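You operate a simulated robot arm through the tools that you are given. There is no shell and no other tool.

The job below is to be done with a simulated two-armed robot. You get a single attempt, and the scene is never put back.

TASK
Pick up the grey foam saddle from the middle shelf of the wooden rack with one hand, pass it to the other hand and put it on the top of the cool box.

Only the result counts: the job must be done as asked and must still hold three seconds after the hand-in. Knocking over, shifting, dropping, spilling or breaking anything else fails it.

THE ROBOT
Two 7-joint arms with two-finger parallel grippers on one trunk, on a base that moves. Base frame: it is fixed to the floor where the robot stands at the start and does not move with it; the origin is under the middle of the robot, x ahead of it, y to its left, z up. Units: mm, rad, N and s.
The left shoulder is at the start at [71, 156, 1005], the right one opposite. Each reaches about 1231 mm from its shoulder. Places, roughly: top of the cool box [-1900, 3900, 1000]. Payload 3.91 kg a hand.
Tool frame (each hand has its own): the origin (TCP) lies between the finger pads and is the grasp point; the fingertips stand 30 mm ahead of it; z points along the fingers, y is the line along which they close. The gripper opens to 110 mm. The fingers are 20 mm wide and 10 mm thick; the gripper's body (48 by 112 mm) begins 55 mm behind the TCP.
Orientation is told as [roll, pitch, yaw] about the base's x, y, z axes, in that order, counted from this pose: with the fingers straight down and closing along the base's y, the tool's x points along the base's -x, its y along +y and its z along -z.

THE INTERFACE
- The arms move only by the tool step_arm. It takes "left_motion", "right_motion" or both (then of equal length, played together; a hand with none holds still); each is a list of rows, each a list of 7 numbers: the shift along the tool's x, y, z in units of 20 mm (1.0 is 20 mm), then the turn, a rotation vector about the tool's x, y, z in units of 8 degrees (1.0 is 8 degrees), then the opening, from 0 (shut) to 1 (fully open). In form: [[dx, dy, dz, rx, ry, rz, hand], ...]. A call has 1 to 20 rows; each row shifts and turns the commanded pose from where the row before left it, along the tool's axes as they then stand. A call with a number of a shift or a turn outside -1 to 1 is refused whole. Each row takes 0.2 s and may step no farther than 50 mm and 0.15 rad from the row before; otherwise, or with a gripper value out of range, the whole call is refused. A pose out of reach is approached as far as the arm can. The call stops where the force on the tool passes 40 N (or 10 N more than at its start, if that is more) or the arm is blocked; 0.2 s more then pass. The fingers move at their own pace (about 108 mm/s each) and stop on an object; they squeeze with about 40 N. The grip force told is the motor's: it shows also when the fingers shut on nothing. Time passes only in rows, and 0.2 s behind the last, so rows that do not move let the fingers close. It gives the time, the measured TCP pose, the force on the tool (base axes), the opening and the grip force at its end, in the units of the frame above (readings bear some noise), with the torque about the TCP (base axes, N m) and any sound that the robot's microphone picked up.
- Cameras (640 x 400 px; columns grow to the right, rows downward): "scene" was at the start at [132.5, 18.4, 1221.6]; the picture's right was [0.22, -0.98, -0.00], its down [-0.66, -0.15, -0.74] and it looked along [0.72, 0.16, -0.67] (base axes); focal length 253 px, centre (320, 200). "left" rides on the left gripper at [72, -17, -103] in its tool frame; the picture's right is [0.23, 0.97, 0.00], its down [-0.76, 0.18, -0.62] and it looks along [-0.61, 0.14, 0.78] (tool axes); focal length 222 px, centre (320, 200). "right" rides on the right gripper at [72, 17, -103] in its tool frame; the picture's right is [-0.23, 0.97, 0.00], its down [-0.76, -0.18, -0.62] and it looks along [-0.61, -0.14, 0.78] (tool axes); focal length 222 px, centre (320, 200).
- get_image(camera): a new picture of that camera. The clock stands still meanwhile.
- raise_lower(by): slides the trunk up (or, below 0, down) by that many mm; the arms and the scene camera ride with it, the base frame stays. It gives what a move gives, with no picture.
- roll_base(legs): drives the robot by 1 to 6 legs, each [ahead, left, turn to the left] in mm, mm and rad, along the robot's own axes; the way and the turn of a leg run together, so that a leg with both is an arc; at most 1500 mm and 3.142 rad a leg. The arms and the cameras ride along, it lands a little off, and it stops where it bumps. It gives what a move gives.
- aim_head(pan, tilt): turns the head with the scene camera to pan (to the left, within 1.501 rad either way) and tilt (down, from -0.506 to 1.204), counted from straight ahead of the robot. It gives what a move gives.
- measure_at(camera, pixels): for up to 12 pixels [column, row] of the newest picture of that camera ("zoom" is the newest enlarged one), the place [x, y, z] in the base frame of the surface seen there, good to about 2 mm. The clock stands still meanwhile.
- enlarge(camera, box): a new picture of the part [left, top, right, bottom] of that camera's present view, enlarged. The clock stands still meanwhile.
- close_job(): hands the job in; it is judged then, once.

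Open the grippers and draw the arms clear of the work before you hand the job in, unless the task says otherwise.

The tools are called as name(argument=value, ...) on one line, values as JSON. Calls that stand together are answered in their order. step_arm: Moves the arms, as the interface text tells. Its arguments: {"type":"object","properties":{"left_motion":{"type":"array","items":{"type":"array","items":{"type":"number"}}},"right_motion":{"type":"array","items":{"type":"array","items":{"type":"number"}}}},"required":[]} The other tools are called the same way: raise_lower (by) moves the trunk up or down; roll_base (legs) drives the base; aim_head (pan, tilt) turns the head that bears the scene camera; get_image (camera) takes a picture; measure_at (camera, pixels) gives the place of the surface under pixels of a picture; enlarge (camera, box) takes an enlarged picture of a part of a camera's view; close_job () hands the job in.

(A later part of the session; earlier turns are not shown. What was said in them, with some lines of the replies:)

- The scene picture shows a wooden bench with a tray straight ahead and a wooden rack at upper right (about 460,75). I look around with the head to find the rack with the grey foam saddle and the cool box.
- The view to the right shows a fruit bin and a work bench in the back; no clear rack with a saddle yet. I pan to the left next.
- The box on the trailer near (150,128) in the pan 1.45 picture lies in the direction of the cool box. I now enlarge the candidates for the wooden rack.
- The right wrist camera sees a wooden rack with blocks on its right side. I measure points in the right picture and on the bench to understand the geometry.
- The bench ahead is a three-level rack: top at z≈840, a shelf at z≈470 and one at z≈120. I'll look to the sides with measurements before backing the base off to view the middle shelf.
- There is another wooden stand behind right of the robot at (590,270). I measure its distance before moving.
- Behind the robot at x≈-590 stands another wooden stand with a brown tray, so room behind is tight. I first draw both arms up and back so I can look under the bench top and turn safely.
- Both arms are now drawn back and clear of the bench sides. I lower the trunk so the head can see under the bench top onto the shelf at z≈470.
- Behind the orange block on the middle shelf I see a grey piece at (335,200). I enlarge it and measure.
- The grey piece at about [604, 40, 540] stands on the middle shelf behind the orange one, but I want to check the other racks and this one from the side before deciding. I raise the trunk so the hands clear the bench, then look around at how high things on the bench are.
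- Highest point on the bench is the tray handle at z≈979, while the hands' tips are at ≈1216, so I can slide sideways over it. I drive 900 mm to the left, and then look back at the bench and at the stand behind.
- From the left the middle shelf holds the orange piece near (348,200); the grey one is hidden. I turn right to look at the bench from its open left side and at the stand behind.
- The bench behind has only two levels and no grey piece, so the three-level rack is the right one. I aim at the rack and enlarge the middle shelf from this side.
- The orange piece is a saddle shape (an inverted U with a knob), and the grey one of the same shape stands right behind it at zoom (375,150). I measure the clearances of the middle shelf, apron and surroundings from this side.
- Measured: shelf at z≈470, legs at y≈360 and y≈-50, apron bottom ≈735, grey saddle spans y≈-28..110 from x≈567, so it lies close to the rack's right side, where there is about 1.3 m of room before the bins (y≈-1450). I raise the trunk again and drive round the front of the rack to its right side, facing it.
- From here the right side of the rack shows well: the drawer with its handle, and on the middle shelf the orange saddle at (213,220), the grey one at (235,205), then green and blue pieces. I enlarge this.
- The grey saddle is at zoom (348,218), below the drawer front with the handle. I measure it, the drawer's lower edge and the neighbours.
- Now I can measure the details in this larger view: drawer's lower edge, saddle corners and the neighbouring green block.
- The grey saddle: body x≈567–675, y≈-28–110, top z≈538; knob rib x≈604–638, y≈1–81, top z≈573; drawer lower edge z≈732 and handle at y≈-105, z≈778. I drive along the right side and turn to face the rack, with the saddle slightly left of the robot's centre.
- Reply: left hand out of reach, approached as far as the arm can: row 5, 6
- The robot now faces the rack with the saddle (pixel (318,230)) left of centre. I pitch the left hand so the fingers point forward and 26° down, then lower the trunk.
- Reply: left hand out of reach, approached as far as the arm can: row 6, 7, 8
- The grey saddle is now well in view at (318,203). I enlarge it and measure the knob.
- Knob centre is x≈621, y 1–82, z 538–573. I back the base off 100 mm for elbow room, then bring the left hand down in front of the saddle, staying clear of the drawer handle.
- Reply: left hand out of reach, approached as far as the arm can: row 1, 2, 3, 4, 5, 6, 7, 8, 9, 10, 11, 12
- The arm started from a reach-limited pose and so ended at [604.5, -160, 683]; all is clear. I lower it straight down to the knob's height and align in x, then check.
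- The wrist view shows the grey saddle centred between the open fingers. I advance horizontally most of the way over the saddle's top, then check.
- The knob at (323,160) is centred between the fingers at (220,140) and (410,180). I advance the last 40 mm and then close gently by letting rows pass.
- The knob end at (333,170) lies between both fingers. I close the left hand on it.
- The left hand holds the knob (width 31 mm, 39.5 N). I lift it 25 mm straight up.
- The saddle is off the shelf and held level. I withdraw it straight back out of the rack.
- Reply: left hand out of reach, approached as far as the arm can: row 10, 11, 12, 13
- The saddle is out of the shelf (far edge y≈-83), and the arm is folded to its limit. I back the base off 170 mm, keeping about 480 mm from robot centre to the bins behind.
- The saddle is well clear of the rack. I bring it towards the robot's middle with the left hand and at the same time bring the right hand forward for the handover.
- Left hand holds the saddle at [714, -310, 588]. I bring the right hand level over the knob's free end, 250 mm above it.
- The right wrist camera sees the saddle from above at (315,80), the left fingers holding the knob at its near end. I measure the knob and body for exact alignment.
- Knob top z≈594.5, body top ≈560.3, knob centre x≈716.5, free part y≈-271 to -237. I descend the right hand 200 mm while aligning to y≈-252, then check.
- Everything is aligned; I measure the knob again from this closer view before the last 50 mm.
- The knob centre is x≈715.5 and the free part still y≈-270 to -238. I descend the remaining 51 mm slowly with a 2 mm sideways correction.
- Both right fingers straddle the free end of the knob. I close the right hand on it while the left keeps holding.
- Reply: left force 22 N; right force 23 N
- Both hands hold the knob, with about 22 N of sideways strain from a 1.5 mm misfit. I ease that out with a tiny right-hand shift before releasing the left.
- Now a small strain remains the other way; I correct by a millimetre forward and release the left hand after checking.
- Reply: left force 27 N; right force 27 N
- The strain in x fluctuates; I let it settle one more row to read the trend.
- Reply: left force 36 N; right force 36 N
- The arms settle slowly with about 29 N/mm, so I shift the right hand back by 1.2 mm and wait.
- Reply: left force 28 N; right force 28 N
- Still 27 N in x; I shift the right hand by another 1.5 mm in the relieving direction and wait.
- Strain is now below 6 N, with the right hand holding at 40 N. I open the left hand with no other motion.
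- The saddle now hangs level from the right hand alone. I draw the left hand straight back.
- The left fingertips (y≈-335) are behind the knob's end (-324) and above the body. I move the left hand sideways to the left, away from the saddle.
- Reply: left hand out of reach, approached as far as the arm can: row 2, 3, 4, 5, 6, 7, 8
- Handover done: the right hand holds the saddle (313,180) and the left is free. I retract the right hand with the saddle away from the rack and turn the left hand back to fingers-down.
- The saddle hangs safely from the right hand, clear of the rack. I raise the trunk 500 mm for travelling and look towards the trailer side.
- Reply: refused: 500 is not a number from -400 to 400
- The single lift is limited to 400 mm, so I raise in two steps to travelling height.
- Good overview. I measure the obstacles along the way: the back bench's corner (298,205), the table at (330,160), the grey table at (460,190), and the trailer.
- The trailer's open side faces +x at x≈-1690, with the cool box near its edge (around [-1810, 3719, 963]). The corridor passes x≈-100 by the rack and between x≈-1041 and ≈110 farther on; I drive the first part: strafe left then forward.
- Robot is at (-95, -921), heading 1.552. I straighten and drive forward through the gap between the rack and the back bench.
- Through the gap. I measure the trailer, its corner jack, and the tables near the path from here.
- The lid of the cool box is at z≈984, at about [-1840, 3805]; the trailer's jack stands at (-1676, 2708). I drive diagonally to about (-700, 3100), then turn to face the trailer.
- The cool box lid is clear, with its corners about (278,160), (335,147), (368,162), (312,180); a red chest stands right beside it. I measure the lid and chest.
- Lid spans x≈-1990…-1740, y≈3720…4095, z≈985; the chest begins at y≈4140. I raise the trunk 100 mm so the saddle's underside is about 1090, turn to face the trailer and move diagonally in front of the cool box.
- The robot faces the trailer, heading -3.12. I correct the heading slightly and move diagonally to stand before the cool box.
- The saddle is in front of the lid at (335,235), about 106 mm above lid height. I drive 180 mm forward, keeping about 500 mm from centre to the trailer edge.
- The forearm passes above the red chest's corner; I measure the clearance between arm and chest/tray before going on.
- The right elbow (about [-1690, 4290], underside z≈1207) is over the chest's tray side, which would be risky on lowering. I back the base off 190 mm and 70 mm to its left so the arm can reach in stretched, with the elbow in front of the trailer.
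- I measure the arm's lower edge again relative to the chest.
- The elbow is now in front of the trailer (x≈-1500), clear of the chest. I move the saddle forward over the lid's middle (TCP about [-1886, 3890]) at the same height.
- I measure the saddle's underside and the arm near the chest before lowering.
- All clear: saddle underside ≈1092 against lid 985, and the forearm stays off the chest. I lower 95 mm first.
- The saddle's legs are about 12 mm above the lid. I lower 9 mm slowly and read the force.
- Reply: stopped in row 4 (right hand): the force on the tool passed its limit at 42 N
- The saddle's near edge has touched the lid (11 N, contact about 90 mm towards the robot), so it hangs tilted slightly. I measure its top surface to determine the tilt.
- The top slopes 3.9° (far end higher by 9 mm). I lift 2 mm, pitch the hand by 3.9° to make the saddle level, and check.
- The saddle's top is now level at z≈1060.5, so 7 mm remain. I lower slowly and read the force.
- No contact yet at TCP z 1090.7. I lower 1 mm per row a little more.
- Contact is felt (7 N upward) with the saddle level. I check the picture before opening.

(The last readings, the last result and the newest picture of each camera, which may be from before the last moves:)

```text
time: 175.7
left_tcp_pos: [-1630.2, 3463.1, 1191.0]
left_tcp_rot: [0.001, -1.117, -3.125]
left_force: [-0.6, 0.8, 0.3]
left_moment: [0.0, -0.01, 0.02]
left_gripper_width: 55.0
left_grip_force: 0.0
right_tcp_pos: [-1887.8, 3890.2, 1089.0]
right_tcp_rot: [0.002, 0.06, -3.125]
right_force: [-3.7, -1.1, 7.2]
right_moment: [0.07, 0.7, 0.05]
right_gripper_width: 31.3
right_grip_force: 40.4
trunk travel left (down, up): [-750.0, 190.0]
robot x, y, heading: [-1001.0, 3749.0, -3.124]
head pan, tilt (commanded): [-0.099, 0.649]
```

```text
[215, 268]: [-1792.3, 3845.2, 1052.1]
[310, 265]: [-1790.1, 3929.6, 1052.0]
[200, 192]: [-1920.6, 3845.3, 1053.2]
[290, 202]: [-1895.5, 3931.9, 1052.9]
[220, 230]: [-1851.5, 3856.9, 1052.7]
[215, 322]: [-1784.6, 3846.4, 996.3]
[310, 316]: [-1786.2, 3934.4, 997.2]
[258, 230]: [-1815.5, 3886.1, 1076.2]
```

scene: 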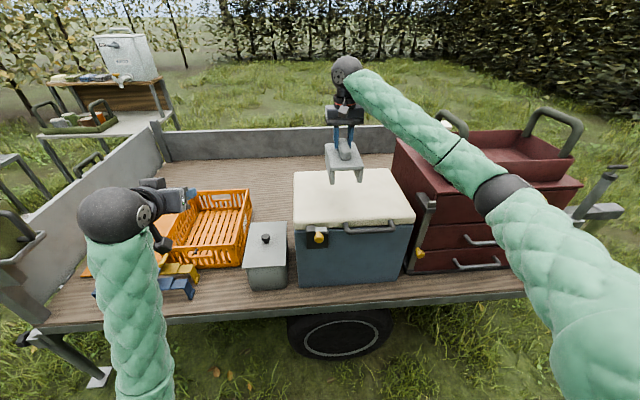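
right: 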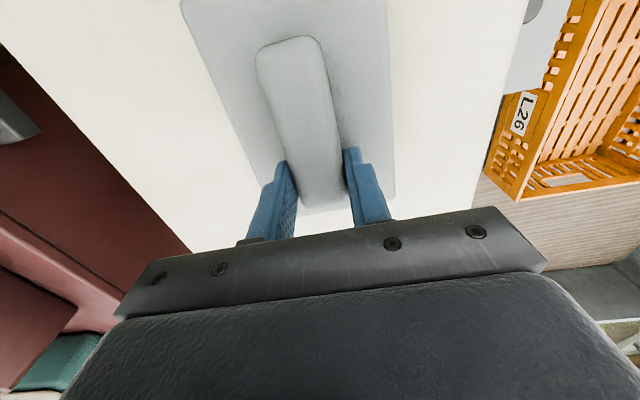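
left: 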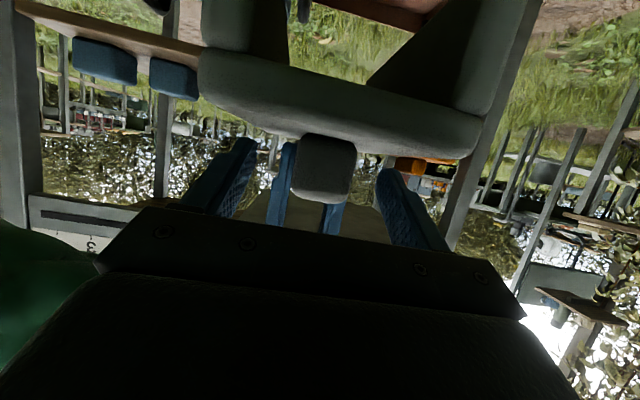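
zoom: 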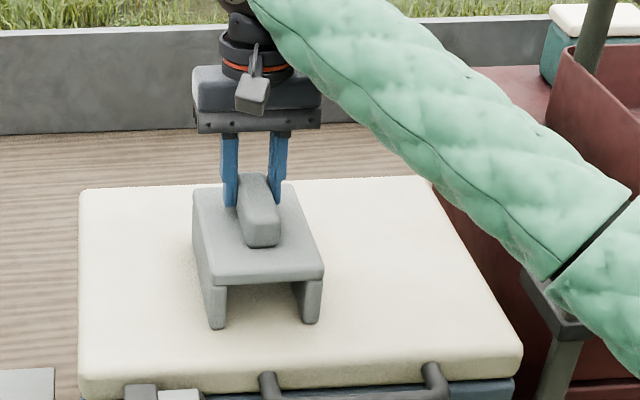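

The saddle's top is at 1052–1053, which is lid height plus its 68 mm: it stands flat on the lid, wholly inside the edges. I open the right hand.

step_arm(right_motion=[[0, 0, 0, 0, 0, 0, 0.32], [0, 0, 0, 0, 0, 0, 0.4], [0, 0, 0, 0, 0, 0, 0.6], [0, 0, 0, 0, 0, 0, 0.8], [0, 0, 0, 0, 0, 0, 0.8]])

enlarge(camera="scene", box=[290, 120, 430, 230])

```text
time: 176.9
left_tcp_pos: [-1629.4, 3462.5, 1190.0]
left_tcp_rot: [0.001, -1.115, -3.124]
left_force: [0.1, 0.0, 0.1]
left_moment: [0.04, 0.01, 0.01]
left_gripper_width: 55.0
left_grip_force: 0.1
right_tcp_pos: [-1888.0, 3891.6, 1087.0]
right_tcp_rot: [0.001, 0.063, -3.125]
right_force: [0.4, -0.4, -0.5]
right_moment: [0.01, -0.01, -0.01]
right_gripper_width: 88.1
right_grip_force: 0.0
trunk travel left (down, up): [-750.0, 190.0]
robot x, y, heading: [-1000.0, 3748.3, -3.122]
head pan, tilt (commanded): [-0.099, 0.649]
```

```text
3.64 times, centred on (360, 175) of scene
```

zoom: 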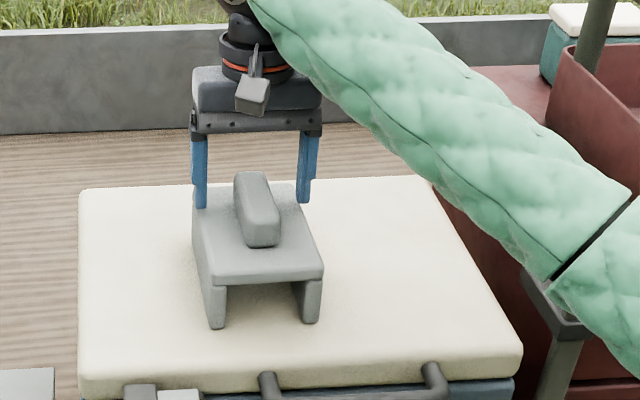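

The saddle stands on its own. I lift the right hand straight up 160 mm and then draw it back.

step_arm(right_motion=[[0, 0, -0.5, 0, 0, 0, 0.8], [0, 0, -0.5, 0, 0, 0, 0.8], [0, 0, -1, 0, 0, 0, 0.8], [0, 0, -1, 0, 0, 0, 0.8], [0, 0, -1, 0, 0, 0, 0.8], [0, 0, -1, 0, 0, 0, 0.8], [0, 0, -1, 0, 0, 0, 0.8], [0, 0, -1, 0, 0, 0, 0.8], [0, 0, -1, 0, 0, 0, 0.8]])

get_image(camera="scene")

```text
time: 178.9
left_tcp_pos: [-1628.5, 3462.9, 1191.0]
left_tcp_rot: [-0.001, -1.119, -3.125]
left_force: [0.1, -0.2, 0.3]
left_moment: [-0.01, -0.02, -0.03]
left_gripper_width: 55.3
left_grip_force: 0.0
right_tcp_pos: [-1898.3, 3888.0, 1247.8]
right_tcp_rot: [0.003, 0.064, -3.125]
right_force: [-0.3, -0.7, 0.7]
right_moment: [0.01, 0.06, 0.01]
right_gripper_width: 88.0
right_grip_force: 0.1
trunk travel left (down, up): [-750.0, 190.0]
robot x, y, heading: [-999.4, 3750.2, -3.121]
head pan, tilt (commanded): [-0.099, 0.649]
```

```text
taken
```

scene: 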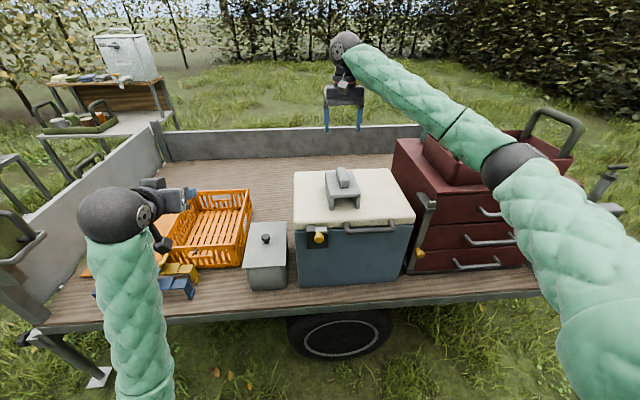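

The saddle stands on the lid at (343,190), undisturbed. I draw the right hand back clear of the trailer and open both grippers fully.

step_arm(left_motion=[[0, 0, 0, 0, 0, 0, 1], [0, 0, 0, 0, 0, 0, 1], [0, 0, 0, 0, 0, 0, 1], [0, 0, 0, 0, 0, 0, 1], [0, 0, 0, 0, 0, 0, 1], [0, 0, 0, 0, 0, 0, 1], [0, 0, 0, 0, 0, 0, 1], [0, 0, 0, 0, 0, 0, 1], [0, 0, 0, 0, 0, 0, 1], [0, 0, 0, 0, 0, 0, 1], [0, 0, 0, 0, 0, 0, 1], [0, 0, 0, 0, 0, 0, 1], [0, 0, 0, 0, 0, 0, 1], [0, 0, 0, 0, 0, 0, 1], [0, 0, 0, 0, 0, 0, 1], [0, 0, 0, 0, 0, 0, 1]], right_motion=[[1, 0, 0, 0, 0, 0, 0.8], [1, 0, 0, 0, 0, 0, 0.8], [1, 0, 0, 0, 0, 0, 0.8], [1, 0, 0, 0, 0, 0, 0.8], [1, 0, 0, 0, 0, 0, 0.8], [1, 0, 0, 0, 0, 0, 0.8], [1, 0, 0, 0, 0, 0, 0.8], [1, 0, 0, 0, 0, 0, 0.8], [1, 0, 0, 0, 0, 0, 0.8], [1, 0, 0, 0, 0, 0, 1], [1, 0, 0, 0, 0, 0, 1], [1, 0, 0, 0, 0, 0, 1], [1, 0, 0, 0, 0, 0, 1], [1, 0, 0, 0, 0, 0, 1], [1, 0, 0, 0, 0, 0, 1], [0, 0, 0, 0, 0, 0, 1]])

roll_base(legs=[[-120, 0, 0]])

get_image(camera="scene")

enlarge(camera="scene", box=[250, 120, 450, 260])

```text
time: 182.3
left_tcp_pos: [-1629.7, 3462.3, 1190.9]
left_tcp_rot: [0.001, -1.114, -3.124]
left_force: [-0.3, -0.5, -0.4]
left_moment: [0.0, 0.01, 0.01]
left_gripper_width: 109.9
left_grip_force: 0.1
right_tcp_pos: [-1598.6, 3895.2, 1267.0]
right_tcp_rot: [0.0, 0.063, -3.124]
right_force: [0.3, -0.6, 0.1]
right_moment: [0.01, -0.01, 0.03]
right_gripper_width: 110.2
right_grip_force: 0.1
trunk travel left (down, up): [-750.0, 190.0]
robot x, y, heading: [-999.5, 3750.0, -3.123]
head pan, tilt (commanded): [-0.099, 0.649]
```

```text
time: 183.5
left_tcp_pos: [-1509.9, 3465.9, 1190.3]
left_tcp_rot: [0.002, -1.117, -3.126]
left_force: [0.3, 0.2, 0.8]
left_moment: [0.02, 0.02, -0.02]
left_gripper_width: 110.1
left_grip_force: 0.0
right_tcp_pos: [-1476.1, 3896.8, 1268.0]
right_tcp_rot: [0.002, 0.063, -3.126]
right_force: [0.5, 0.1, 0.2]
right_moment: [0.01, -0.02, 0.01]
right_gripper_width: 110.0
right_grip_force: 0.2
trunk travel left (down, up): [-750.0, 190.0]
robot x, y, heading: [-876.7, 3748.2, -3.12]
head pan, tilt (commanded): [-0.099, 0.649]
```

```text
taken
```

scene: 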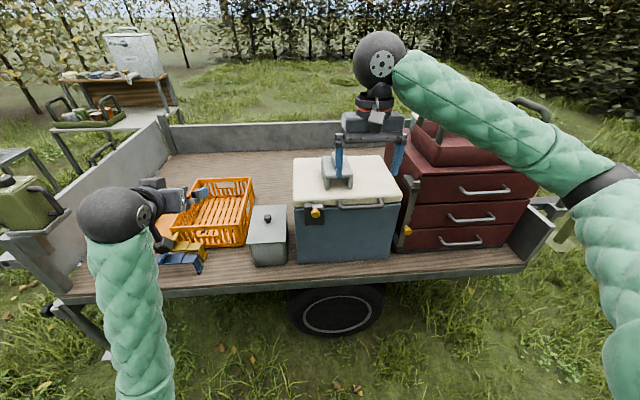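

```text
2.86 times, centred on (350, 190) of scene
```

zoom: 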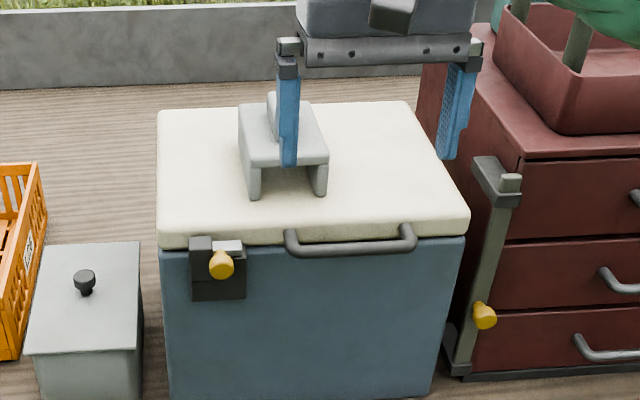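

The saddle stands squarely on the cool box lid, both grippers are open, empty and drawn clear in front of the trailer. I hand the job in.

close_job()

```text
The job is handed in.
```

The grey foam saddle is standing on the cool box lid, and the job is handed in.

- **Pick:** the left hand took it by its knob from the middle shelf of the three-level rack, coming in from the rack's right side. The orange saddle in front of it was left where it was.
- **Handover:** the right hand gripped the free end of the knob from above. The left hand then let go and backed away.
- **Place:** the right hand set it down level near the middle of the lid, inside all the edges. It stayed upright after the release, and my last picture shows it still standing flat.

No bumps showed in the readings or pictures while driving, and nothing looked disturbed in the pictures I took. Both grippers are open and drawn back in front of the trailer. The hand-in gave no verdict, so I don't know yet how it was judged.
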